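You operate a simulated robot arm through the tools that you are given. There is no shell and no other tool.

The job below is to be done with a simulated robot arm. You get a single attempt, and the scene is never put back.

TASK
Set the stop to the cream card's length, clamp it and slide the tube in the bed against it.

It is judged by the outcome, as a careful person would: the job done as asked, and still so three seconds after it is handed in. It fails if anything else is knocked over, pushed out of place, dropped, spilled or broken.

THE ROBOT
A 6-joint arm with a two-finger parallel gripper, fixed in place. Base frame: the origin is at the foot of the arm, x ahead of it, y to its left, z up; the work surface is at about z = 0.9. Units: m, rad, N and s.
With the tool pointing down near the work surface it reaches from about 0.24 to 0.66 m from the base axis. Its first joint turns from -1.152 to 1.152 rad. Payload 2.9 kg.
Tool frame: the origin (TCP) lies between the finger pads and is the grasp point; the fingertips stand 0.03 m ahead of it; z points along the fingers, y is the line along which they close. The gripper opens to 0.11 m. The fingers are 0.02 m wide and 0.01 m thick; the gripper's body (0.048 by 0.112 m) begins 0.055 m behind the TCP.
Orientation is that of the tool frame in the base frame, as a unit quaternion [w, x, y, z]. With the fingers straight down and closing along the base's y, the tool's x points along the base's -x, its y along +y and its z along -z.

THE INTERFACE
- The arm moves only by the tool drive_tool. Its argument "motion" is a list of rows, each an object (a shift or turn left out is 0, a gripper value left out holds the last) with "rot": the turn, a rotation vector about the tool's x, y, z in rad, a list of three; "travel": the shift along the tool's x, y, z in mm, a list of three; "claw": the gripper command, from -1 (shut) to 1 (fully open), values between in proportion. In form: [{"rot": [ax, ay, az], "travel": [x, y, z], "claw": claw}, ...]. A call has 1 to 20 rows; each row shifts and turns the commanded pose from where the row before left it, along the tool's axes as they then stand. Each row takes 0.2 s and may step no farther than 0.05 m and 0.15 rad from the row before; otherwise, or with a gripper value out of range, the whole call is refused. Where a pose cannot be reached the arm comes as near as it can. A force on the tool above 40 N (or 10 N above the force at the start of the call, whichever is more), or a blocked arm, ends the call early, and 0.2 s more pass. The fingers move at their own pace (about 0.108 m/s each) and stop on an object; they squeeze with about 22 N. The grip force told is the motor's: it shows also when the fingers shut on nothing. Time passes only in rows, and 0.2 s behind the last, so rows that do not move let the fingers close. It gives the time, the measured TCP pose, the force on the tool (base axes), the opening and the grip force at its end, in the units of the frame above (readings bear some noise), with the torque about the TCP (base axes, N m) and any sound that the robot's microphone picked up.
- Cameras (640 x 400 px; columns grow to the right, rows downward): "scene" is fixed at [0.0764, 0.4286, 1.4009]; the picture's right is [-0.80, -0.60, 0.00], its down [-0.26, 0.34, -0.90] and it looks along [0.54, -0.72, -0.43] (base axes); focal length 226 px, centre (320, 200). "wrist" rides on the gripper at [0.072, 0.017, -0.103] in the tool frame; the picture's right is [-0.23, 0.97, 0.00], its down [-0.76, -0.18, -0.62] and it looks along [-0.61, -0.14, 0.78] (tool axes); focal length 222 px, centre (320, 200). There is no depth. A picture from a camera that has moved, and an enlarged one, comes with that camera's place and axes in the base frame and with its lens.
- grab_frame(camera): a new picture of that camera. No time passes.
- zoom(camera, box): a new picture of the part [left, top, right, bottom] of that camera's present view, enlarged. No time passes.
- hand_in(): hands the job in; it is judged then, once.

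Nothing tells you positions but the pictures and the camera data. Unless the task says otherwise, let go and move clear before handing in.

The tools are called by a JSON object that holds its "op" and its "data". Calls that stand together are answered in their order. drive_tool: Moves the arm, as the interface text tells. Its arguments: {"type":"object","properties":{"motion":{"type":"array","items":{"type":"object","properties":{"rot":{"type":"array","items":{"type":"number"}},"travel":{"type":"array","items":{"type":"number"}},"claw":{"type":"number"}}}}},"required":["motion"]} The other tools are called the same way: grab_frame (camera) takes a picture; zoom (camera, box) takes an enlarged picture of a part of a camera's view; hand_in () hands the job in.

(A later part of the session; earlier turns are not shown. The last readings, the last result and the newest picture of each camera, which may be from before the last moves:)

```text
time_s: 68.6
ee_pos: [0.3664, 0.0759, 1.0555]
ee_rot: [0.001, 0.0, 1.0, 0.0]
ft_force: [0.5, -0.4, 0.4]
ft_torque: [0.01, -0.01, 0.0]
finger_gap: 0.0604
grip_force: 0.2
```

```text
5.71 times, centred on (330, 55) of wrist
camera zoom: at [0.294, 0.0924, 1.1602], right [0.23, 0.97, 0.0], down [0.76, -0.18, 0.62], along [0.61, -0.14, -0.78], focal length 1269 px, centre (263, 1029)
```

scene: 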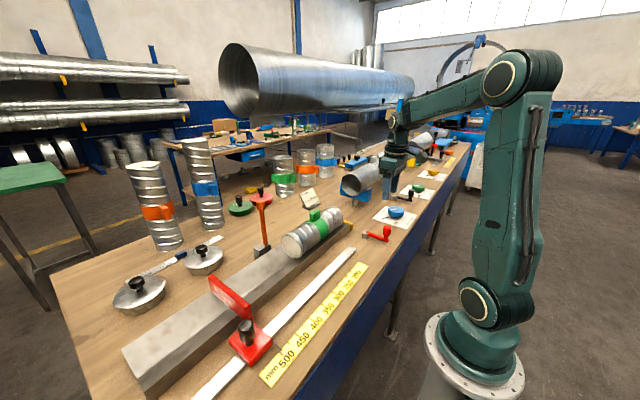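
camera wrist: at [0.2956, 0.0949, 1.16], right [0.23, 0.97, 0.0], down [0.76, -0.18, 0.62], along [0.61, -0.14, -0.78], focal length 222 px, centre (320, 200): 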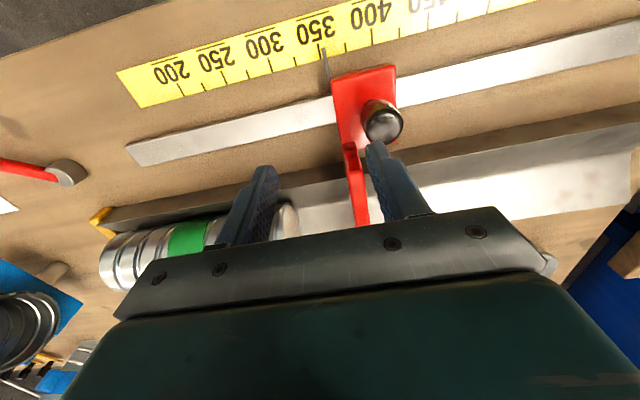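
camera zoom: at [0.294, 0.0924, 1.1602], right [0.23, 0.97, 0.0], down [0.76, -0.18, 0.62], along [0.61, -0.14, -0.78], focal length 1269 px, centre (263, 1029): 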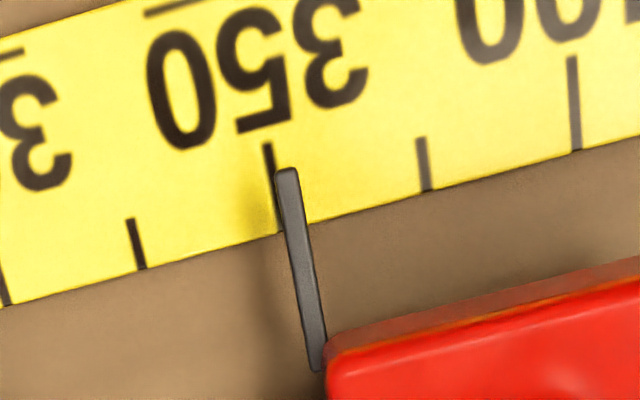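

It reads about 352.3 now. I'll grip again at the same place (2 mm lower to reduce the vertical load), move −2.2 mm and open gently.

{"op": "drive_tool", "data": {"motion": [{"travel": [0, 38, 20]}, {"travel": [0, 15, 30]}, {"travel": [0, 0, 32]}, {}, {"claw": -1}, {"claw": -1}, {"claw": -1}, {}]}}

{"op": "zoom", "data": {"camera": "wrist", "box": [200, 50, 320, 130]}}

{"op": "drive_tool", "data": {"motion": [{"travel": [0, -1.1, 0]}, {"travel": [0, -1.1, 0]}, {}, {}]}}

{"op": "zoom", "data": {"camera": "wrist", "box": [200, 50, 320, 130]}}

```text
time_s: 70.4
ee_pos: [0.3668, 0.1283, 0.9742]
ee_rot: [0.001, 0.0, 1.0, 0.0]
ft_force: [0.4, 0.4, -11.1]
ft_torque: [0.75, -0.9, -0.09]
finger_gap: 0.0298
grip_force: 44.6
```

```text
5.00 times, centred on (260, 90) of wrist
camera zoom: at [0.2945, 0.1444, 1.0782], right [0.23, 0.97, 0.0], down [0.76, -0.18, 0.62], along [0.61, -0.14, -0.78], focal length 1111 px, centre (620, 750)
```

zoom: 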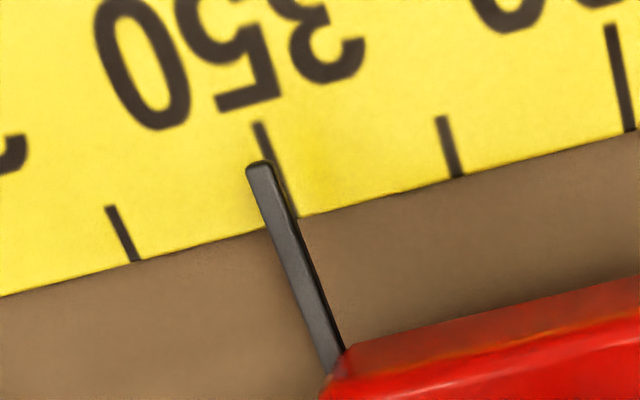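

```text
time_s: 71.4
ee_pos: [0.3663, 0.1248, 0.9732]
ee_rot: [0.0, 0.0, 1.0, -0.001]
ft_force: [2.6, 3.0, -23.0]
ft_torque: [0.69, -0.88, 0.06]
finger_gap: 0.0298
grip_force: 44.8
```

```text
5.00 times, centred on (260, 90) of wrist
camera zoom: at [0.2946, 0.1411, 1.0783], right [0.23, 0.97, 0.0], down [0.76, -0.18, 0.62], along [0.61, -0.14, -0.78], focal length 1111 px, centre (620, 750)
```

zoom: 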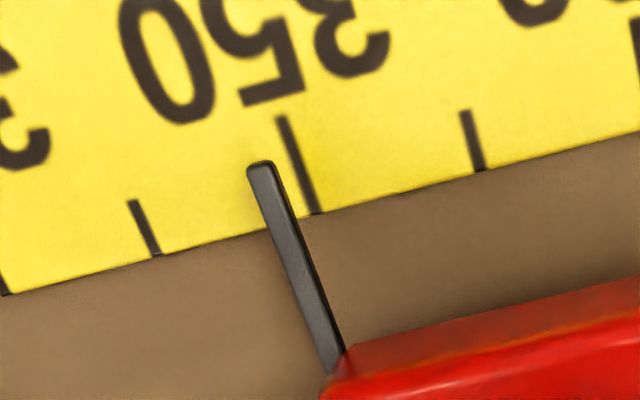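

The stop moved nearly 4 mm for a 2.2 mm command. I'll release softly and read it from above.

{"op": "drive_tool", "data": {"motion": [{"claw": -0.35}, {"claw": -0.2}, {"claw": 0.1}, {}, {"travel": [0, 0, -20]}, {"travel": [0, -15, -30]}, {"travel": [0, -38, -30]}, {}]}}

{"op": "zoom", "data": {"camera": "wrist", "box": [280, 20, 380, 90]}}

```text
time_s: 73.2
ee_pos: [0.3647, 0.0711, 1.0534]
ee_rot: [0.0, 0.0, 1.0, 0.0]
ft_force: [0.1, -0.3, 0.1]
ft_torque: [-0.03, 0.01, 0.01]
finger_gap: 0.0606
grip_force: 0.0
```

```text
5.71 times, centred on (330, 55) of wrist
camera zoom: at [0.2936, 0.0872, 1.1578], right [0.23, 0.97, 0.0], down [0.76, -0.18, 0.62], along [0.61, -0.14, -0.78], focal length 1269 px, centre (263, 1029)
```

zoom: 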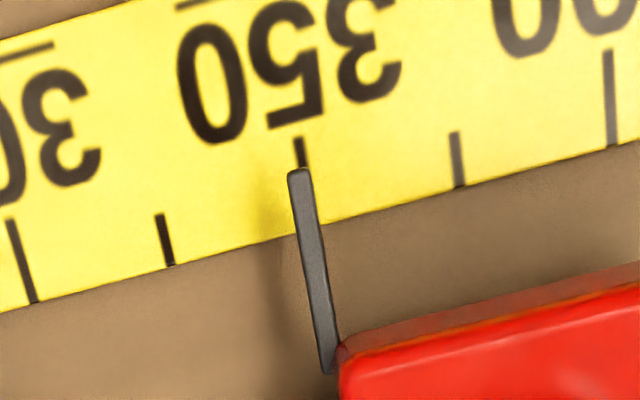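

It reads about 348.9. One more fine nudge: regrip (the gripped view reads 4.2 mm low, so I want it to show 345.8) and step by half a millimetre.

{"op": "drive_tool", "data": {"motion": [{"travel": [0, 38, 20]}, {"travel": [0, 15, 30]}, {"travel": [0, 0, 30]}, {}, {"claw": -1}, {"claw": -1}, {"claw": -1}, {}]}}

{"op": "zoom", "data": {"camera": "wrist", "box": [200, 50, 320, 130]}}

{"op": "drive_tool", "data": {"motion": [{"travel": [0, 0.5, 0]}, {}, {}]}}

{"op": "zoom", "data": {"camera": "wrist", "box": [200, 50, 320, 130]}}

```text
time_s: 75.0
ee_pos: [0.3671, 0.1237, 0.9738]
ee_rot: [0.001, -0.001, 1.0, 0.0]
ft_force: [1.0, 1.2, -10.7]
ft_torque: [0.8, -0.99, -0.03]
finger_gap: 0.0296
grip_force: 45.1
```

```text
5.00 times, centred on (260, 90) of wrist
camera zoom: at [0.2955, 0.14, 1.0785], right [0.23, 0.97, 0.0], down [0.76, -0.18, 0.62], along [0.61, -0.14, -0.78], focal length 1111 px, centre (620, 750)
```

zoom: 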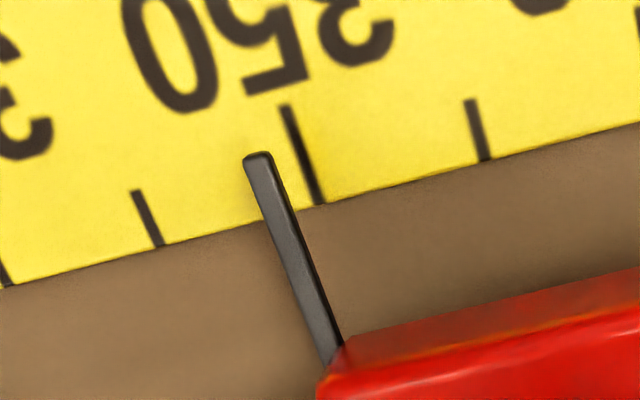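

```text
time_s: 75.8
ee_pos: [0.3683, 0.1244, 0.9728]
ee_rot: [0.001, 0.0, 1.0, -0.001]
ft_force: [7.1, -1.6, -6.9]
ft_torque: [0.52, 0.84, 0.24]
finger_gap: 0.0296
grip_force: 45.2
```

```text
5.00 times, centred on (260, 90) of wrist
camera zoom: at [0.2955, 0.1402, 1.0784], right [0.23, 0.97, 0.0], down [0.76, -0.18, 0.62], along [0.61, -0.14, -0.78], focal length 1111 px, centre (620, 750)
```

zoom: 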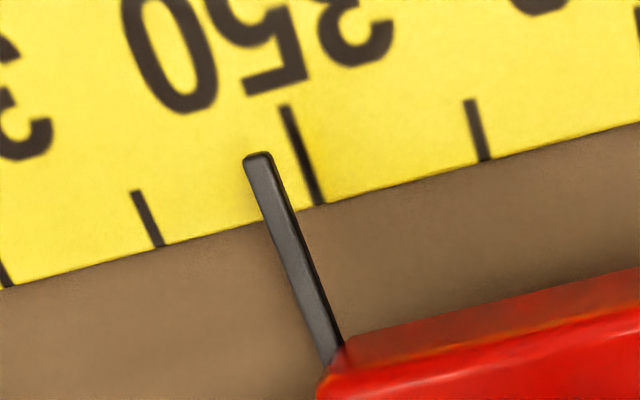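

No visible move yet; another millimetre.

{"op": "drive_tool", "data": {"motion": [{"travel": [0, 0.6, 0]}, {"travel": [0, 0.6, 0]}, {}, {}]}}

{"op": "zoom", "data": {"camera": "wrist", "box": [200, 50, 320, 130]}}

```text
time_s: 76.8
ee_pos: [0.3672, 0.1246, 0.9741]
ee_rot: [0.001, -0.001, 1.0, 0.0]
ft_force: [-1.0, -1.8, -9.6]
ft_torque: [0.47, -0.95, -0.33]
finger_gap: 0.0298
grip_force: 44.8
```

```text
5.00 times, centred on (260, 90) of wrist
camera zoom: at [0.2955, 0.1416, 1.0785], right [0.23, 0.97, 0.0], down [0.76, -0.18, 0.62], along [0.61, -0.14, -0.78], focal length 1111 px, centre (620, 750)
```

zoom: 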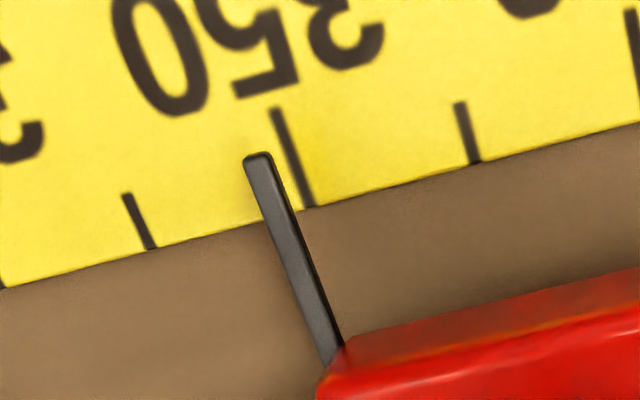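

That shows about 345.3, i.e. true ≈ 349.5. Releasing and confirming from above.

{"op": "drive_tool", "data": {"motion": [{"claw": -0.35}, {"claw": -0.2}, {"claw": 0.1}, {}, {"travel": [0, 0, -20]}, {"travel": [0, -15, -30]}, {"travel": [0, -38, -30]}, {}]}}

{"op": "zoom", "data": {"camera": "wrist", "box": [280, 20, 380, 90]}}

{"op": "zoom", "data": {"camera": "scene", "box": [300, 260, 370, 330]}}

{"op": "grab_frame", "data": {"camera": "scene"}}

```text
time_s: 78.6
ee_pos: [0.3665, 0.0708, 1.0541]
ee_rot: [0.0, 0.001, 1.0, -0.001]
ft_force: [-0.5, 0.0, -0.9]
ft_torque: [0.02, 0.0, 0.03]
finger_gap: 0.0607
grip_force: 0.0
```

```text
5.71 times, centred on (330, 55) of wrist
camera zoom: at [0.2939, 0.0877, 1.1589], right [0.23, 0.97, 0.0], down [0.76, -0.18, 0.62], along [0.61, -0.14, -0.78], focal length 1269 px, centre (263, 1029)
```

zoom: 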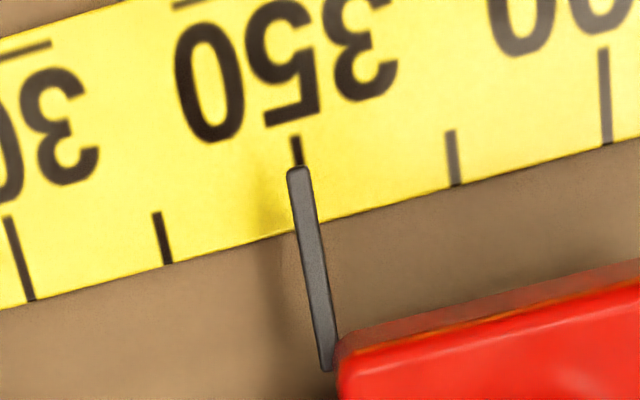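

```text
5.71 times, centred on (335, 295) of scene
camera zoom: at [0.0764, 0.4286, 1.4009], right [-0.8, -0.6, 0.0], down [-0.26, 0.34, -0.9], along [0.54, -0.72, -0.43], focal length 1293 px, centre (234, -343)
```

zoom: 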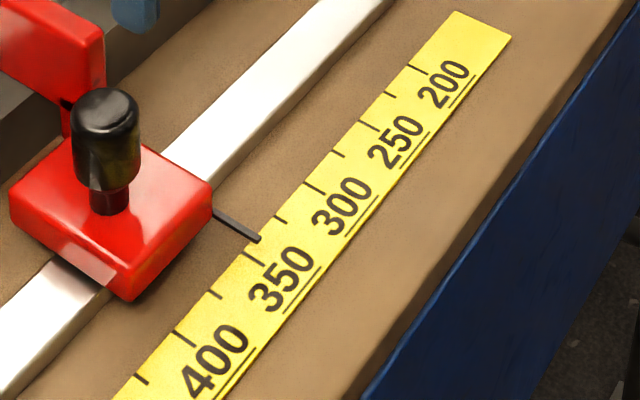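

```text
taken
```

scene: 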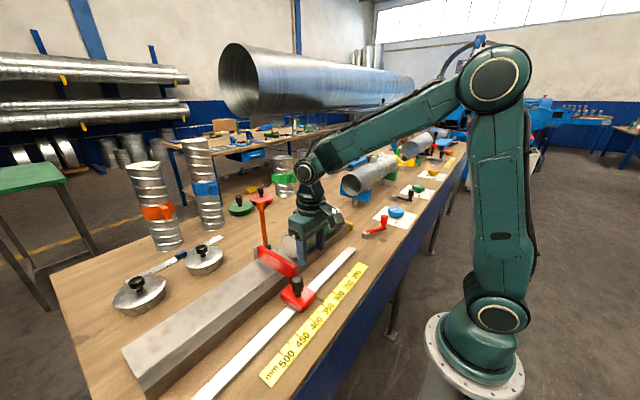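

From above the pointer sits on the 350 tick (≈349.6). Now I'll go back to the red lever to swing it back and clamp.

{"op": "drive_tool", "data": {"motion": [{"travel": [0, 0, -45]}, {"travel": [3.55, -39.7, 0]}, {"travel": [3.55, -39.7, 0]}, {"travel": [3.55, -39.7, 0]}, {"travel": [3.55, -39.7, 0]}, {"travel": [3.55, -39.7, 0]}, {"travel": [3.55, -39.7, 0]}, {"travel": [3.55, -39.7, 0]}, {"travel": [3.55, -39.7, 0]}, {"travel": [3.55, -39.7, 0]}, {"travel": [3.55, -39.7, 0]}, {"rot": [0, 0, -0.15]}, {"rot": [0, 0, -0.15]}, {"rot": [0, 0, -0.15]}, {"rot": [0, 0, -0.15]}, {"rot": [0, 0, -0.15]}, {"rot": [0, 0, -0.15]}, {"rot": [0, 0, -0.15]}, {}]}}

{"op": "grab_frame", "data": {"camera": "wrist"}}

{"op": "zoom", "data": {"camera": "wrist", "box": [260, 80, 380, 180]}}

```text
time_s: 82.6
ee_pos: [0.3318, -0.3245, 1.1]
ee_rot: [0.0, -0.501, 0.865, 0.0]
ft_force: [-0.3, 0.5, 0.2]
ft_torque: [-0.02, -0.01, 0.01]
finger_gap: 0.0607
grip_force: 0.0
```

```text
taken
camera wrist: at [0.2819, -0.3796, 1.2047], right [-0.73, 0.68, 0.0], down [0.53, 0.57, 0.62], along [0.43, 0.46, -0.78], focal length 222 px, centre (320, 200)
```

wrist: 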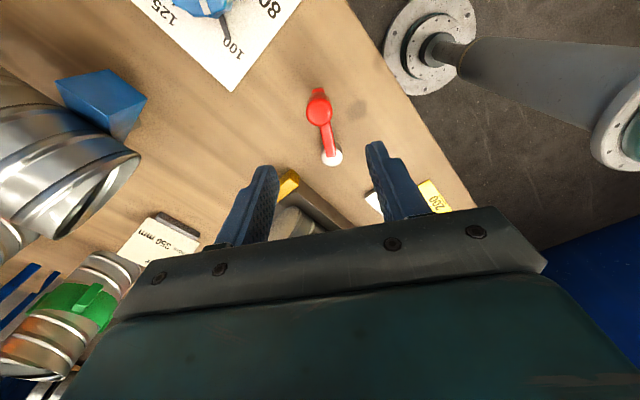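

```text
4.00 times, centred on (320, 130) of wrist
camera zoom: at [0.2819, -0.3796, 1.2047], right [-0.73, 0.68, 0.0], down [0.53, 0.57, 0.62], along [0.43, 0.46, -0.78], focal length 888 px, centre (320, 480)
```

zoom: 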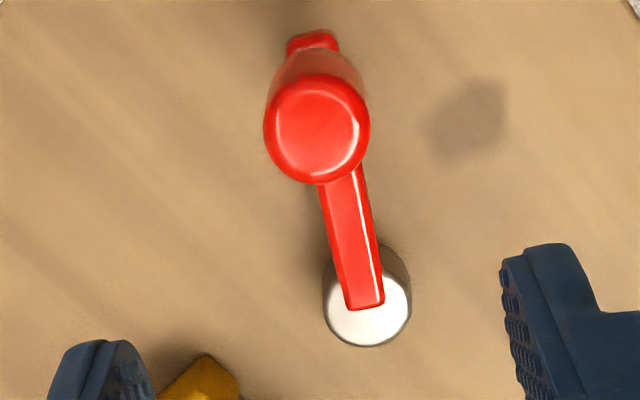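

Knob at (0.333, −0.326). I'll descend, grip it and check, then swing clockwise back toward −x.

{"op": "drive_tool", "data": {"motion": [{"travel": [0.8, -1.6, 40]}, {"travel": [0, 0, 40]}, {"travel": [0, 0, 40]}, {"travel": [0, 0, 24]}, {}, {"claw": -1}, {"claw": -1}, {"claw": -1}]}}

{"op": "drive_tool", "data": {"motion": [{"travel": [-0.2, 4, 0], "rot": [0, 0, 0.052]}, {"travel": [-0.4, 7.9, 0], "rot": [0, 0, 0.104]}, {"travel": [-0.4, 7.9, 0], "rot": [0, 0, 0.104]}, {}]}}

{"op": "zoom", "data": {"camera": "scene", "box": [340, 160, 440, 260]}}

```text
time_s: 84.4
ee_pos: [0.3324, -0.3247, 0.955]
ee_rot: [0.0, -0.501, 0.866, 0.0]
ft_force: [-9.9, 5.5, -3.9]
ft_torque: [-0.54, -0.57, 0.16]
finger_gap: 0.0277
grip_force: 44.3
```

```text
time_s: 85.4
ee_pos: [0.3179, -0.3133, 0.9535]
ee_rot: [0.0, -0.383, 0.924, 0.001]
ft_force: [-6.0, -0.6, -1.7]
ft_torque: [0.85, 0.62, 0.24]
finger_gap: 0.0276
grip_force: 44.9
```

```text
4.00 times, centred on (390, 210) of scene
camera zoom: at [0.0762, 0.4285, 1.4009], right [-0.8, -0.6, 0.0], down [-0.26, 0.34, -0.9], along [0.54, -0.72, -0.43], focal length 905 px, centre (40, 160)
```

zoom: 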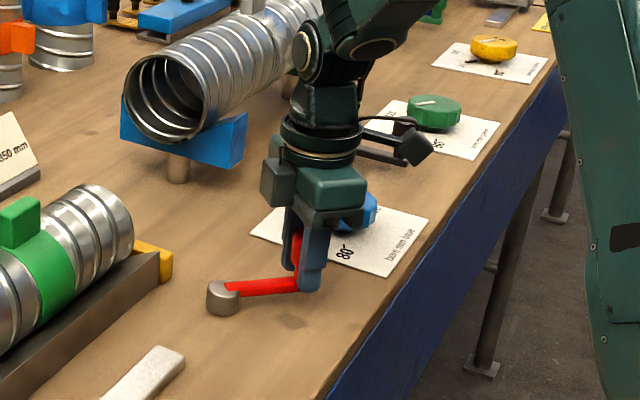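

The lever follows smoothly. Continuing the swing toward its original clamped position.

{"op": "drive_tool", "data": {"motion": [{"travel": [-0.4, 7.9, 0], "rot": [0, 0, 0.104]}, {"travel": [-0.4, 7.9, 0], "rot": [0, 0, 0.104]}, {"travel": [-0.4, 7.9, 0], "rot": [0, 0, 0.104]}, {"travel": [-0.4, 7.9, 0], "rot": [0, 0, 0.104]}, {}]}}

{"op": "drive_tool", "data": {"motion": [{"travel": [-0.2, 5, 0], "rot": [0, 0, 0.066]}, {"travel": [-0.2, 5, 0], "rot": [0, 0, 0.066]}, {"travel": [-0.2, 5, 0], "rot": [0, 0, 0.066]}, {"travel": [-0.2, 5, 0], "rot": [0, 0, 0.066]}, {}]}}

{"op": "zoom", "data": {"camera": "scene", "box": [340, 160, 440, 260]}}

```text
time_s: 86.6
ee_pos: [0.3003, -0.2876, 0.9558]
ee_rot: [0.001, -0.184, 0.983, -0.001]
ft_force: [-6.5, -10.0, -10.1]
ft_torque: [0.8, -0.33, -0.41]
finger_gap: 0.0279
grip_force: 45.0
```

```text
time_s: 87.8
ee_pos: [0.296, -0.2678, 0.9543]
ee_rot: [0.002, -0.055, 0.999, -0.001]
ft_force: [-1.0, -5.9, -1.0]
ft_torque: [0.82, 0.05, -0.45]
finger_gap: 0.0275
grip_force: 45.2
```

```text
4.00 times, centred on (390, 210) of scene
camera zoom: at [0.0763, 0.4284, 1.401], right [-0.8, -0.6, 0.0], down [-0.26, 0.34, -0.9], along [0.54, -0.72, -0.43], focal length 905 px, centre (40, 160)
```

zoom: 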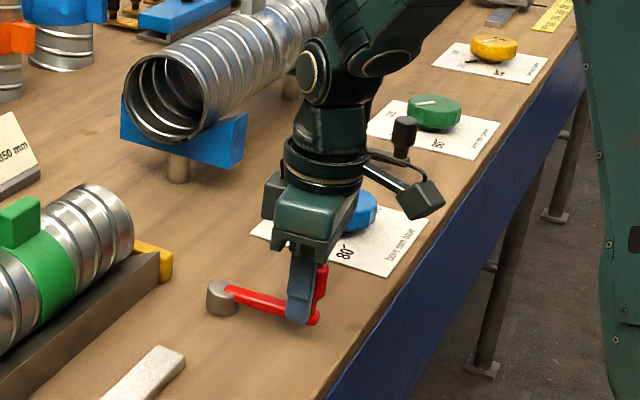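

Nearly back. The last few millimetres go in small steps until the lever comes up firm.

{"op": "drive_tool", "data": {"motion": [{"travel": [-0.1, 3, 0], "rot": [0, 0, 0.04]}, {"travel": [-0.1, 3, 0], "rot": [0, 0, 0.04]}, {"travel": [0, 2, 0], "rot": [0, 0, 0.026]}, {}]}}

{"op": "drive_tool", "data": {"motion": [{"travel": [0, 1.5, 0]}, {"travel": [0, 1.5, 0]}, {"travel": [0, 1.5, 0]}, {}]}}

{"op": "zoom", "data": {"camera": "scene", "box": [340, 160, 440, 260]}}

```text
time_s: 88.8
ee_pos: [0.295, -0.2589, 0.9546]
ee_rot: [0.001, -0.003, 1.0, -0.001]
ft_force: [2.6, 2.2, -2.2]
ft_torque: [0.36, -0.63, 0.32]
finger_gap: 0.0277
grip_force: 44.8
```

```text
time_s: 89.9
ee_pos: [0.2954, -0.2599, 0.9546]
ee_rot: [0.001, 0.002, 1.0, -0.005]
ft_force: [1.5, -11.6, -4.2]
ft_torque: [1.22, 0.48, 0.41]
finger_gap: 0.0277
grip_force: 44.9
stopped in row 4: the force on the tool passed its limit at 41 N (the readings are from after the stop); the commanded pose is now the measured one
```

```text
4.00 times, centred on (390, 210) of scene
camera zoom: at [0.0765, 0.4282, 1.401], right [-0.8, -0.6, 0.0], down [-0.26, 0.34, -0.9], along [0.54, -0.72, -0.43], focal length 905 px, centre (40, 160)
```

zoom: 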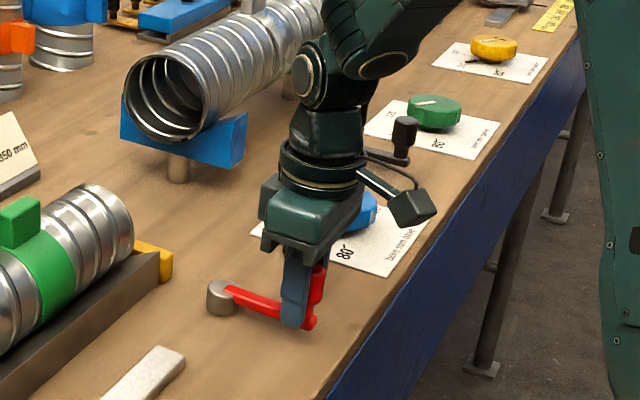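

The lever is firmly against its end. I'll release it, rise, and go look at the tube's green tab.

{"op": "drive_tool", "data": {"motion": [{"claw": -0.3}, {"claw": 0.0}, {"claw": 0.1}, {"travel": [0, 0, -45]}, {"travel": [0, 0, -45]}, {"travel": [0, 0, -45]}, {"travel": [0, 0, -45]}, {"travel": [-25, 32, 0]}, {"travel": [-25, 32, 0]}, {"travel": [-25, 32, 0]}, {"travel": [-25, 32, 0]}, {"travel": [-25, 32, 0]}, {}]}}

{"op": "grab_frame", "data": {"camera": "wrist"}}

{"op": "grab_frame", "data": {"camera": "scene"}}

{"op": "zoom", "data": {"camera": "scene", "box": [240, 190, 400, 320]}}

```text
time_s: 92.7
ee_pos: [0.4213, -0.0983, 1.1335]
ee_rot: [0.001, 0.001, 1.0, -0.004]
ft_force: [-1.6, 0.2, 0.3]
ft_torque: [-0.01, 0.01, 0.02]
finger_gap: 0.0604
grip_force: 0.0
```

```text
taken
camera wrist: at [0.3486, -0.0797, 1.2381], right [0.23, 0.97, -0.01], down [0.76, -0.18, 0.63], along [0.61, -0.15, -0.78], focal length 222 px, centre (320, 200)
```

wrist: 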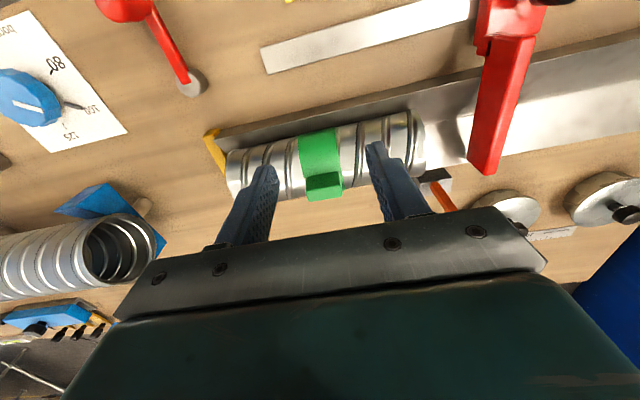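

```text
taken
```

scene: 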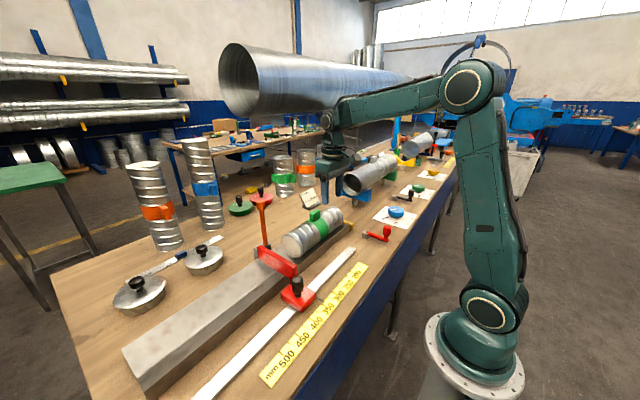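

```text
3.08 times, centred on (320, 255) of scene
camera zoom: at [0.0764, 0.4286, 1.4009], right [-0.8, -0.6, 0.0], down [-0.26, 0.34, -0.9], along [0.54, -0.72, -0.43], focal length 696 px, centre (320, 31)
```

zoom: 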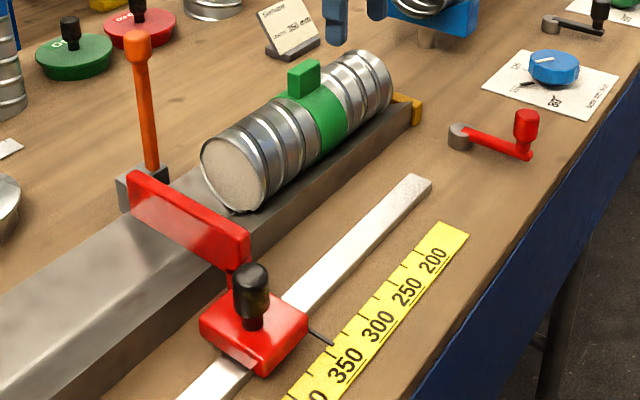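

The lever is back at −x and the stop stays at 350. Now a close look at the green tab on the tube.

{"op": "zoom", "data": {"camera": "wrist", "box": [200, 90, 440, 240]}}

{"op": "zoom", "data": {"camera": "scene", "box": [270, 200, 350, 270]}}

```text
2.67 times, centred on (320, 165) of wrist
camera zoom: at [0.3486, -0.0797, 1.2381], right [0.23, 0.97, -0.01], down [0.76, -0.18, 0.63], along [0.61, -0.15, -0.78], focal length 592 px, centre (320, 293)
```

zoom: 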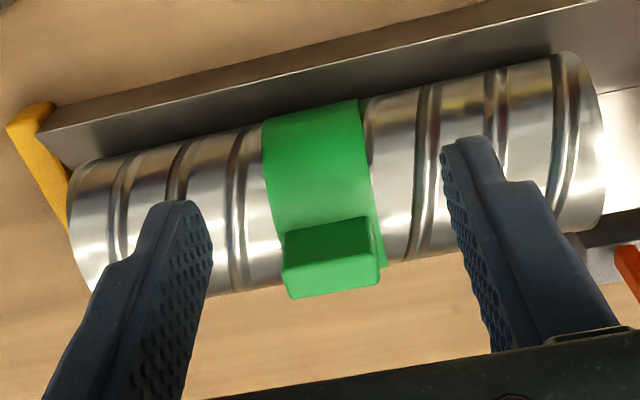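

```text
5.71 times, centred on (310, 235) of scene
camera zoom: at [0.0764, 0.4286, 1.4009], right [-0.8, -0.6, 0.0], down [-0.26, 0.34, -0.9], along [0.54, -0.72, -0.43], focal length 1293 px, centre (377, 0)
```

zoom: 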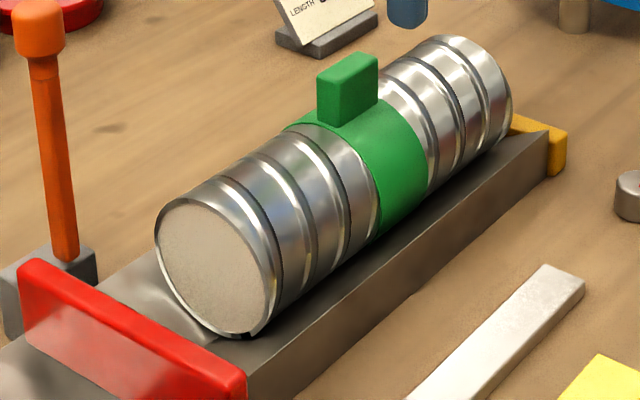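

The tab's top is at roughly (0.50, −0.11, 1.02), about 0.02 by 0.04 m, the long side along y. I'll move above it and refine.

{"op": "drive_tool", "data": {"motion": [{"travel": [-20, -4, 5], "rot": [0, -0.008, 0], "claw": 0.2}, {"travel": [-20, -4, 5]}, {"travel": [-20, -4, 5]}, {"travel": [-20, -2, 5]}, {}]}}

{"op": "grab_frame", "data": {"camera": "wrist"}}

{"op": "zoom", "data": {"camera": "scene", "box": [270, 180, 370, 270]}}

```text
time_s: 93.9
ee_pos: [0.5001, -0.1119, 1.1151]
ee_rot: [0.004, 0.002, 1.0, -0.003]
ft_force: [1.0, 0.4, -0.7]
ft_torque: [0.04, 0.01, 0.0]
finger_gap: 0.0663
grip_force: 0.1
```

```text
taken
camera wrist: at [0.4275, -0.0957, 1.2197], right [0.23, 0.97, 0.0], down [0.76, -0.18, 0.63], along [0.61, -0.15, -0.78], focal length 222 px, centre (320, 200)
```

wrist: 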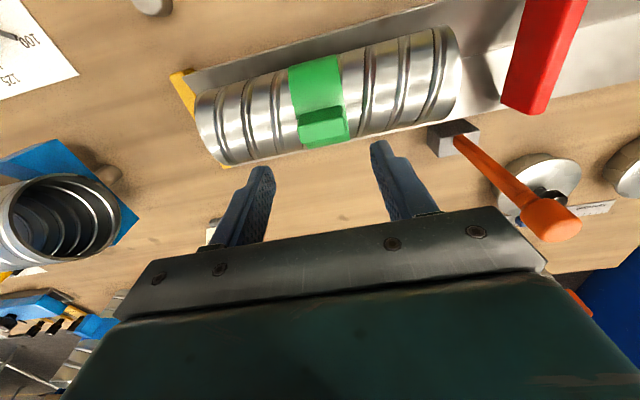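

```text
4.44 times, centred on (320, 225) of scene
camera zoom: at [0.0764, 0.4286, 1.4009], right [-0.8, -0.6, 0.0], down [-0.26, 0.34, -0.9], along [0.54, -0.72, -0.43], focal length 1005 px, centre (320, 89)
```

zoom: 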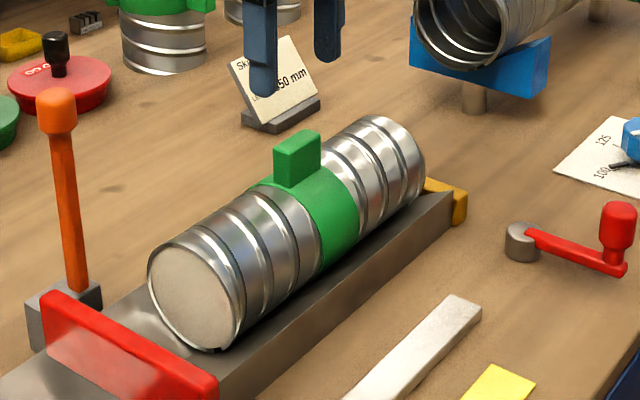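

{"op": "zoom", "data": {"camera": "wrist", "box": [260, 40, 380, 160]}}

{"op": "zoom", "data": {"camera": "scene", "box": [298, 205, 328, 230]}}

```text
3.33 times, centred on (320, 100) of wrist
camera zoom: at [0.4275, -0.0957, 1.2197], right [0.23, 0.97, 0.0], down [0.76, -0.18, 0.63], along [0.61, -0.15, -0.78], focal length 740 px, centre (320, 533)
```

zoom: 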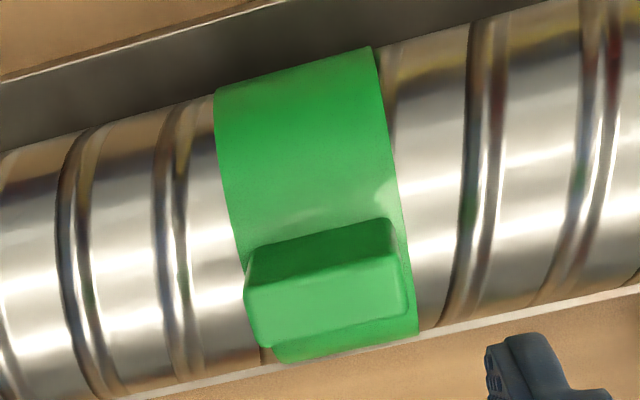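

```text
16.00 times, centred on (313, 218) of scene
camera zoom: at [0.0764, 0.4286, 1.4009], right [-0.8, -0.6, 0.0], down [-0.26, 0.34, -0.9], along [0.54, -0.72, -0.43], focal length 3619 px, centre (432, -80)
```

zoom: 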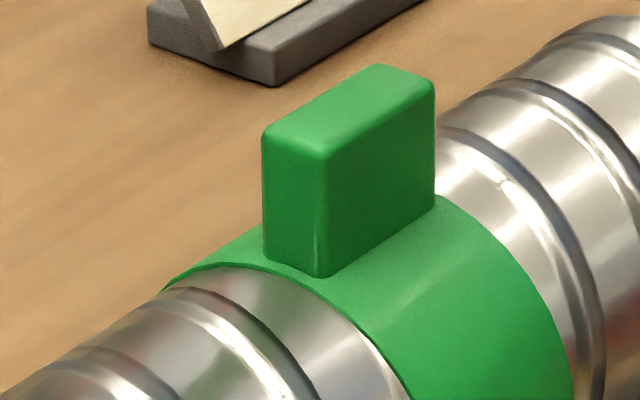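

The tab is centred at (0.501, −0.111), 16 mm by 39 mm, top at z ≈ 1.028, base ≈ 0.996. I'll descend to TCP z ≈ 1.035 (tips 1.005, clear of the tube) and close along y.

{"op": "drive_tool", "data": {"motion": [{"travel": [-1.3, 0.6, 20], "rot": [-0.006, 0.008, 0]}, {"travel": [0, 0, 20]}, {"travel": [0, 0, 20]}, {"travel": [0, 0, 19]}, {}]}}

{"op": "grab_frame", "data": {"camera": "wrist"}}

{"op": "zoom", "data": {"camera": "scene", "box": [270, 180, 370, 270]}}

```text
time_s: 95.1
ee_pos: [0.502, -0.1124, 1.0346]
ee_rot: [0.001, 0.002, 1.0, 0.0]
ft_force: [0.1, -0.9, 0.3]
ft_torque: [0.01, 0.0, 0.02]
finger_gap: 0.0659
grip_force: 0.0
```

```text
taken
camera wrist: at [0.4303, -0.0951, 1.1396], right [0.23, 0.97, 0.0], down [0.76, -0.18, 0.62], along [0.61, -0.14, -0.78], focal length 222 px, centre (320, 200)
```

wrist: 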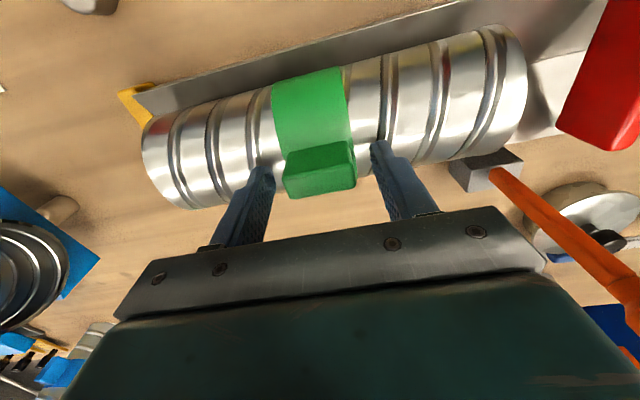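

```text
4.44 times, centred on (320, 225) of scene
camera zoom: at [0.0764, 0.4286, 1.4009], right [-0.8, -0.6, 0.0], down [-0.26, 0.34, -0.9], along [0.54, -0.72, -0.43], focal length 1005 px, centre (320, 89)
```

zoom: 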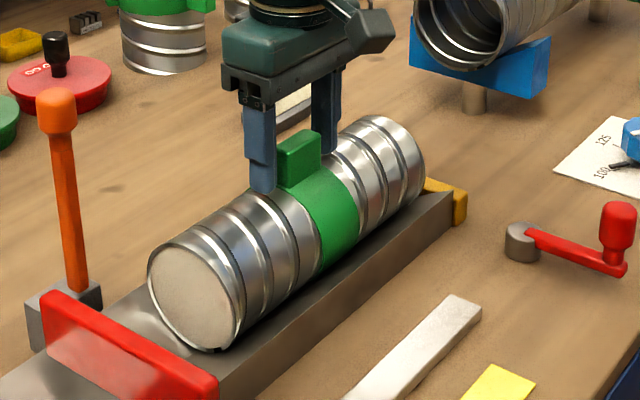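

Fingers straddle the tab with nothing touched. Closing on it.

{"op": "drive_tool", "data": {"motion": [{"claw": -1}, {"claw": -1}, {"claw": -1}, {}]}}

{"op": "drive_tool", "data": {"motion": [{"travel": [0, 4, 0]}, {"travel": [0, 5, 0]}, {"travel": [0, 5, 0]}, {}]}}

{"op": "zoom", "data": {"camera": "scene", "box": [250, 190, 370, 290]}}

```text
time_s: 96.1
ee_pos: [0.5028, -0.1117, 1.0343]
ee_rot: [0.001, 0.001, 1.0, 0.001]
ft_force: [0.7, 0.8, 0.9]
ft_torque: [-0.05, -0.04, 0.03]
finger_gap: 0.0419
grip_force: 21.7
```

```text
time_s: 97.1
ee_pos: [0.5019, -0.0978, 1.036]
ee_rot: [0.001, 0.002, 1.0, 0.0]
ft_force: [-0.2, 0.0, 0.2]
ft_torque: [-0.01, -0.02, 0.03]
finger_gap: 0.0419
grip_force: 22.4
```

```text
4.00 times, centred on (310, 240) of scene
camera zoom: at [0.0764, 0.4286, 1.4009], right [-0.8, -0.6, 0.0], down [-0.26, 0.34, -0.9], along [0.54, -0.72, -0.43], focal length 905 px, centre (360, 40)
```

zoom: 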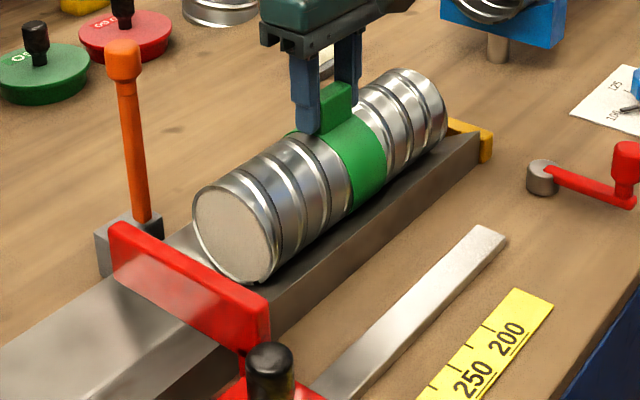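

The tube slides with almost no force. Moving another 45 mm, then I'll close the remaining gap slowly.

{"op": "drive_tool", "data": {"motion": [{"travel": [0, 5, 0]}, {"travel": [0, 5, 0]}, {"travel": [0, 5, 0]}, {"travel": [0, 5, 0]}, {"travel": [0, 5, 0]}, {"travel": [0, 5, 0]}, {"travel": [0, 5, 0]}, {"travel": [0, 5, 0]}, {"travel": [0, 3, 0]}, {}]}}

{"op": "zoom", "data": {"camera": "scene", "box": [240, 200, 340, 300]}}

{"op": "grab_frame", "data": {"camera": "wrist"}}

```text
time_s: 99.3
ee_pos: [0.5031, -0.0545, 1.0364]
ee_rot: [0.001, 0.002, 1.0, 0.001]
ft_force: [0.8, -0.1, -0.4]
ft_torque: [0.0, 0.02, -0.02]
finger_gap: 0.042
grip_force: 22.0
```

```text
4.00 times, centred on (290, 250) of scene
camera zoom: at [0.0764, 0.4286, 1.4009], right [-0.8, -0.6, 0.0], down [-0.26, 0.34, -0.9], along [0.54, -0.72, -0.43], focal length 905 px, centre (440, 0)
```

zoom: 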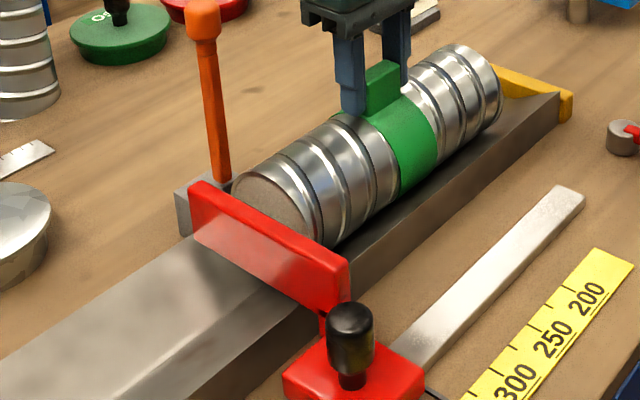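

```text
taken
camera wrist: at [0.4301, -0.0386, 1.1411], right [0.23, 0.97, 0.0], down [0.76, -0.18, 0.62], along [0.61, -0.14, -0.78], focal length 222 px, centre (320, 200)
```

wrist: 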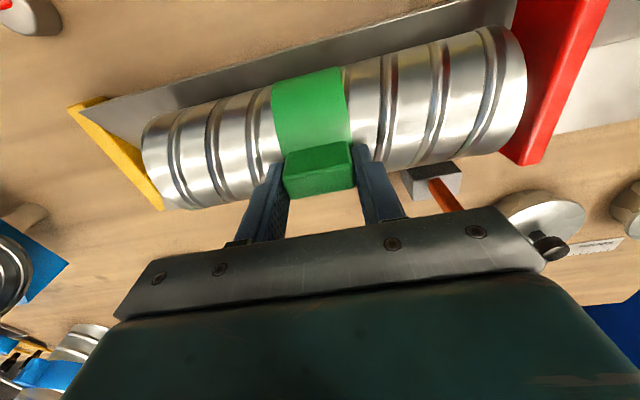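

The tube end is close to the plate. I'll advance in 2 mm steps, checking the force.

{"op": "drive_tool", "data": {"motion": [{"travel": [0, 2, 0]}, {"travel": [0, 2, 0]}, {"travel": [0, 2, 0]}, {}]}}

{"op": "zoom", "data": {"camera": "wrist", "box": [440, 10, 620, 180]}}

{"op": "zoom", "data": {"camera": "scene", "box": [280, 225, 340, 285]}}

```text
time_s: 100.3
ee_pos: [0.5027, -0.0495, 1.0361]
ee_rot: [0.0, 0.002, 1.0, 0.0]
ft_force: [-0.2, -1.0, -0.4]
ft_torque: [0.01, -0.01, 0.0]
finger_gap: 0.0418
grip_force: 21.3
```

```text
2.35 times, centred on (530, 95) of wrist
camera zoom: at [0.4302, -0.0325, 1.1402], right [0.23, 0.97, 0.0], down [0.76, -0.18, 0.62], along [0.61, -0.14, -0.78], focal length 523 px, centre (-174, 447)
```

zoom: 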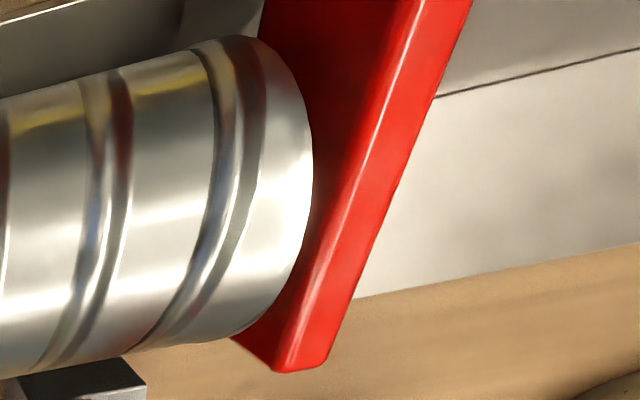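

```text
6.67 times, centred on (310, 255) of scene
camera zoom: at [0.0764, 0.4286, 1.4009], right [-0.8, -0.6, 0.0], down [-0.26, 0.34, -0.9], along [0.54, -0.72, -0.43], focal length 1508 px, centre (387, -167)
```

zoom: 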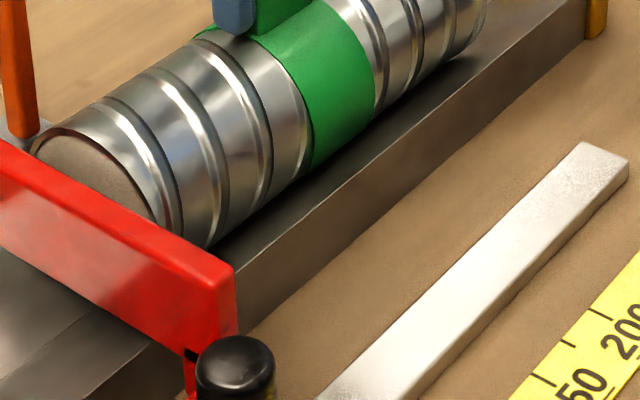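

{"op": "drive_tool", "data": {"motion": [{"travel": [0, 2, 0]}, {"travel": [0, 2, 0]}, {}]}}

{"op": "drive_tool", "data": {"motion": [{"travel": [0, 2, 0]}, {"travel": [0, 2, 0]}, {}]}}

{"op": "zoom", "data": {"camera": "scene", "box": [260, 225, 320, 285]}}

{"op": "zoom", "data": {"camera": "wrist", "box": [440, 10, 620, 180]}}

```text
time_s: 101.1
ee_pos: [0.5027, -0.0441, 1.036]
ee_rot: [0.001, 0.001, 1.0, 0.0]
ft_force: [0.4, -0.5, 0.0]
ft_torque: [0.0, -0.02, -0.03]
finger_gap: 0.0418
grip_force: 22.1
```

```text
time_s: 101.9
ee_pos: [0.5007, -0.0407, 1.0361]
ee_rot: [0.001, 0.002, 1.0, 0.001]
ft_force: [0.8, 0.6, -0.3]
ft_torque: [0.02, -0.02, 0.01]
finger_gap: 0.0421
grip_force: 21.9
```

```text
6.67 times, centred on (290, 255) of scene
camera zoom: at [0.0764, 0.4286, 1.4009], right [-0.8, -0.6, 0.0], down [-0.26, 0.34, -0.9], along [0.54, -0.72, -0.43], focal length 1508 px, centre (520, -167)
```

zoom: 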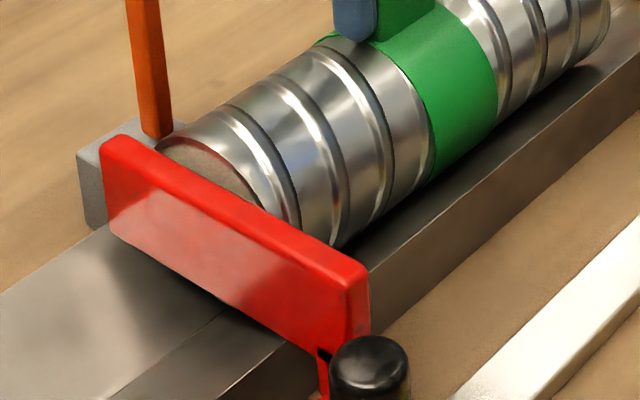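

```text
2.35 times, centred on (530, 95) of wrist
camera zoom: at [0.4303, -0.024, 1.1408], right [0.23, 0.97, 0.0], down [0.76, -0.18, 0.62], along [0.61, -0.14, -0.78], focal length 523 px, centre (-174, 447)
```

zoom: 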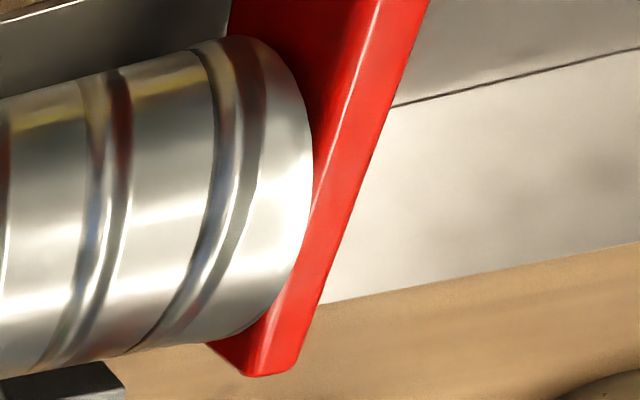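

{"op": "drive_tool", "data": {"motion": [{"travel": [0, 2, 0]}, {"travel": [0, 2, 0]}, {}]}}

{"op": "drive_tool", "data": {"motion": [{"travel": [0, 1.5, 0]}, {"travel": [0, 1.5, 0]}, {}]}}

{"op": "zoom", "data": {"camera": "scene", "box": [260, 225, 320, 285]}}

{"op": "zoom", "data": {"camera": "wrist", "box": [440, 10, 620, 180]}}

```text
time_s: 102.7
ee_pos: [0.5017, -0.0374, 1.0367]
ee_rot: [0.001, 0.002, 1.0, -0.001]
ft_force: [0.7, -0.9, -0.1]
ft_torque: [-0.01, 0.0, 0.02]
finger_gap: 0.0421
grip_force: 22.3
```

```text
time_s: 103.5
ee_pos: [0.5016, -0.0346, 1.0357]
ee_rot: [0.0, 0.003, 1.0, -0.001]
ft_force: [-0.8, -6.5, -0.2]
ft_torque: [-0.07, 0.13, 0.36]
finger_gap: 0.0419
grip_force: 21.6
```

```text
6.67 times, centred on (290, 255) of scene
camera zoom: at [0.0764, 0.4283, 1.401], right [-0.8, -0.6, 0.0], down [-0.26, 0.34, -0.9], along [0.54, -0.72, -0.43], focal length 1508 px, centre (520, -167)
```

zoom: 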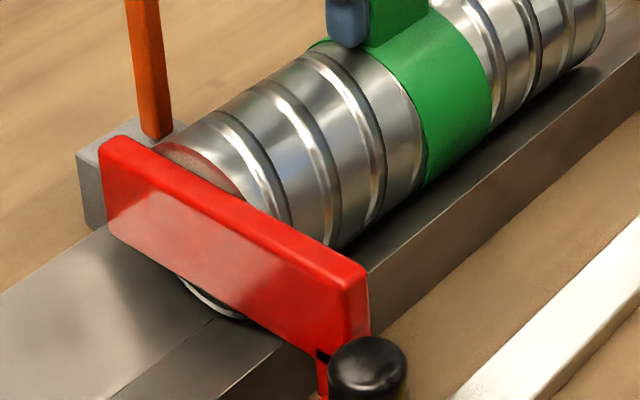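

```text
2.35 times, centred on (530, 95) of wrist
camera zoom: at [0.4299, -0.0187, 1.1405], right [0.23, 0.97, 0.0], down [0.76, -0.18, 0.63], along [0.61, -0.15, -0.78], focal length 523 px, centre (-174, 447)
```

zoom: 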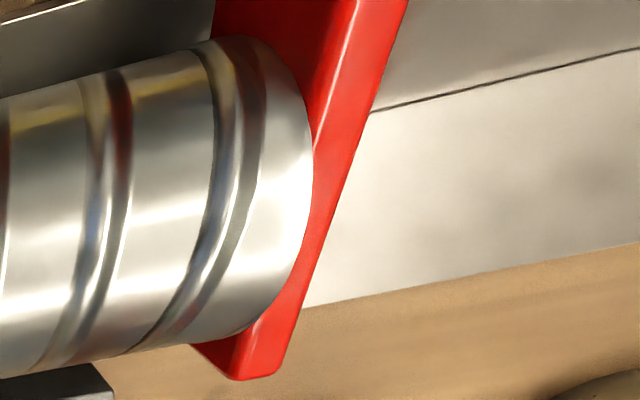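

Contact: the force rose to 6.5 N as the tube met the plate. I'll add 0.7 mm to confirm a firm stop.

{"op": "drive_tool", "data": {"motion": [{"travel": [0, 0.7, 0]}, {}, {}]}}

{"op": "zoom", "data": {"camera": "scene", "box": [250, 225, 340, 315]}}

{"op": "zoom", "data": {"camera": "wrist", "box": [480, 20, 600, 170]}}

```text
time_s: 104.3
ee_pos: [0.5025, -0.0353, 1.0348]
ee_rot: [0.001, 0.004, 1.0, -0.001]
ft_force: [0.4, -20.0, 1.8]
ft_torque: [-0.41, 0.07, 0.32]
finger_gap: 0.0417
grip_force: 21.8
```

```text
4.44 times, centred on (295, 270) of scene
camera zoom: at [0.0763, 0.428, 1.4011], right [-0.8, -0.6, 0.0], down [-0.26, 0.34, -0.9], along [0.54, -0.72, -0.43], focal length 1005 px, centre (431, -111)
```

zoom: 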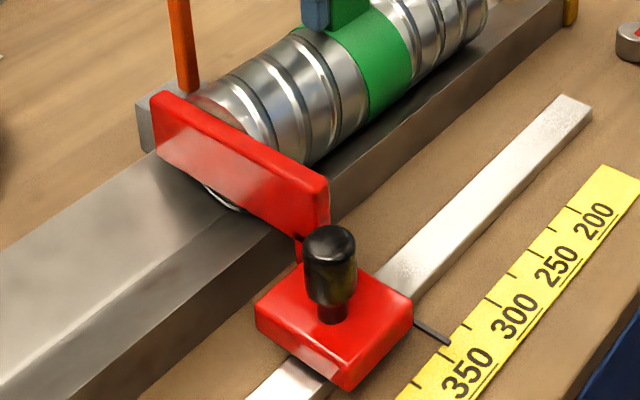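

```text
2.67 times, centred on (540, 95) of wrist
camera zoom: at [0.4301, -0.0183, 1.1406], right [0.23, 0.97, 0.0], down [0.76, -0.18, 0.63], along [0.61, -0.15, -0.78], focal length 592 px, centre (-267, 480)
```

zoom: 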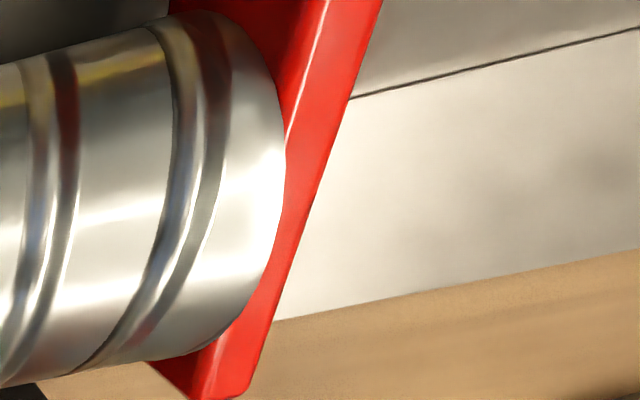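

Firm contact at 20 N with no further movement, and the stop holds. I'll ease off 0.7 mm of command (still pressing lightly), then open the fingers and lift clear.

{"op": "drive_tool", "data": {"motion": [{"travel": [0, -0.7, 0]}, {}, {"claw": -0.1}, {"claw": 0.2}, {}]}}

{"op": "drive_tool", "data": {"motion": [{"travel": [0, 0, -20]}, {"travel": [0, 0, -30]}, {"travel": [0, 0, -40]}, {"travel": [0, 0, -40]}, {}]}}

{"op": "grab_frame", "data": {"camera": "scene"}}

{"op": "grab_frame", "data": {"camera": "wrist"}}

{"op": "zoom", "data": {"camera": "scene", "box": [240, 200, 340, 310]}}

```text
time_s: 105.5
ee_pos: [0.501, -0.0343, 1.0354]
ee_rot: [0.001, 0.001, 1.0, 0.001]
ft_force: [0.7, -0.2, 0.1]
ft_torque: [-0.01, 0.02, 0.0]
finger_gap: 0.0659
grip_force: 0.1
```

```text
time_s: 106.7
ee_pos: [0.5022, -0.0343, 1.165]
ee_rot: [0.001, 0.001, 1.0, 0.001]
ft_force: [-0.8, -0.5, -0.5]
ft_torque: [-0.03, -0.04, -0.01]
finger_gap: 0.0659
grip_force: 0.0
```

```text
taken
```

scene: 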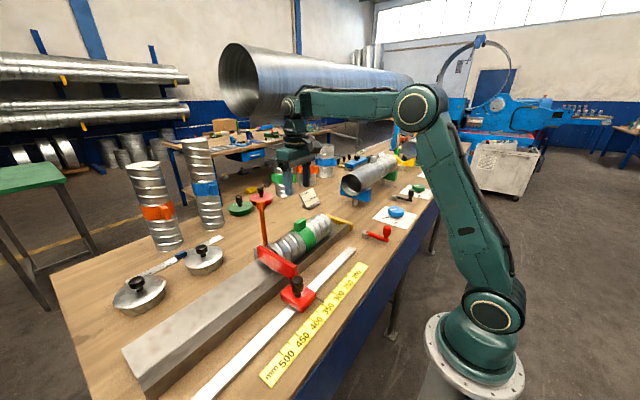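

```text
taken
camera wrist: at [0.4303, -0.0183, 1.2702], right [0.23, 0.97, 0.0], down [0.76, -0.18, 0.62], along [0.61, -0.14, -0.78], focal length 222 px, centre (320, 200)
```

wrist: 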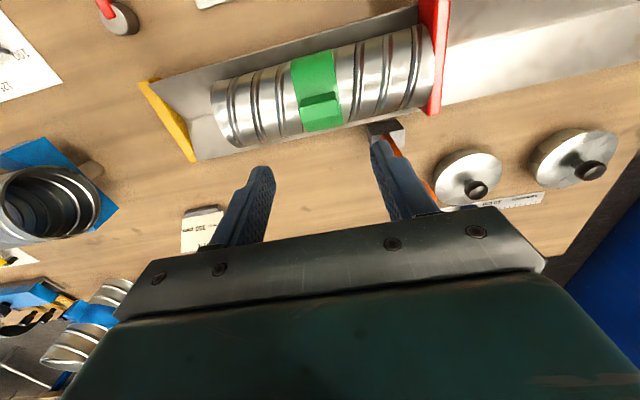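

```text
3.64 times, centred on (290, 255) of scene
camera zoom: at [0.0764, 0.4286, 1.4009], right [-0.8, -0.6, 0.0], down [-0.26, 0.34, -0.9], along [0.54, -0.72, -0.43], focal length 822 px, centre (429, 0)
```

zoom: 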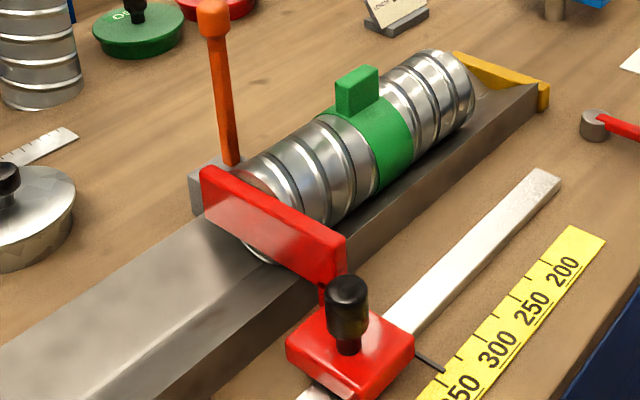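

The tube looks seated against the plate. I'll move the camera over the stop to check the contact and pointer from above.

{"op": "drive_tool", "data": {"motion": [{"travel": [30, 35, 0]}, {"travel": [30, 35, 0]}, {"travel": [30, 35, 10]}, {}]}}

{"op": "grab_frame", "data": {"camera": "wrist"}}

{"op": "zoom", "data": {"camera": "wrist", "box": [230, 30, 410, 160]}}

```text
time_s: 107.7
ee_pos: [0.4105, 0.0698, 1.1549]
ee_rot: [0.001, 0.002, 1.0, 0.0]
ft_force: [-0.7, 0.5, -0.4]
ft_torque: [0.0, 0.0, -0.02]
finger_gap: 0.0661
grip_force: 0.0
```

```text
taken
camera wrist: at [0.3388, 0.0873, 1.2599], right [0.23, 0.97, 0.0], down [0.76, -0.18, 0.62], along [0.61, -0.14, -0.78], focal length 222 px, centre (320, 200)
```

wrist: 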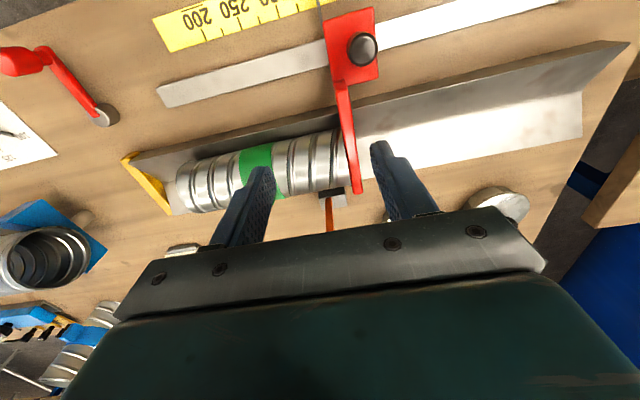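

```text
3.08 times, centred on (320, 95) of wrist
camera zoom: at [0.3388, 0.0873, 1.2599], right [0.23, 0.97, 0.0], down [0.76, -0.18, 0.62], along [0.61, -0.14, -0.78], focal length 684 px, centre (320, 523)
```

zoom: 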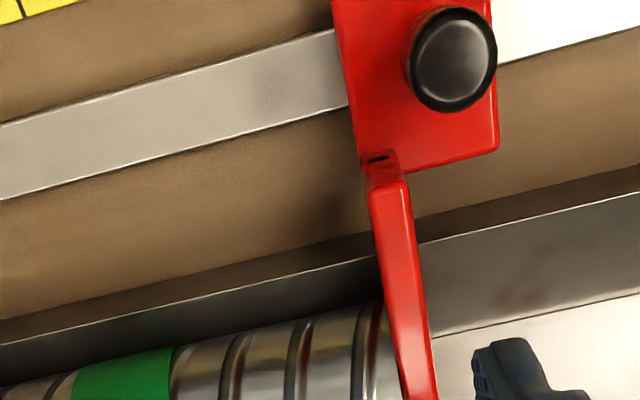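

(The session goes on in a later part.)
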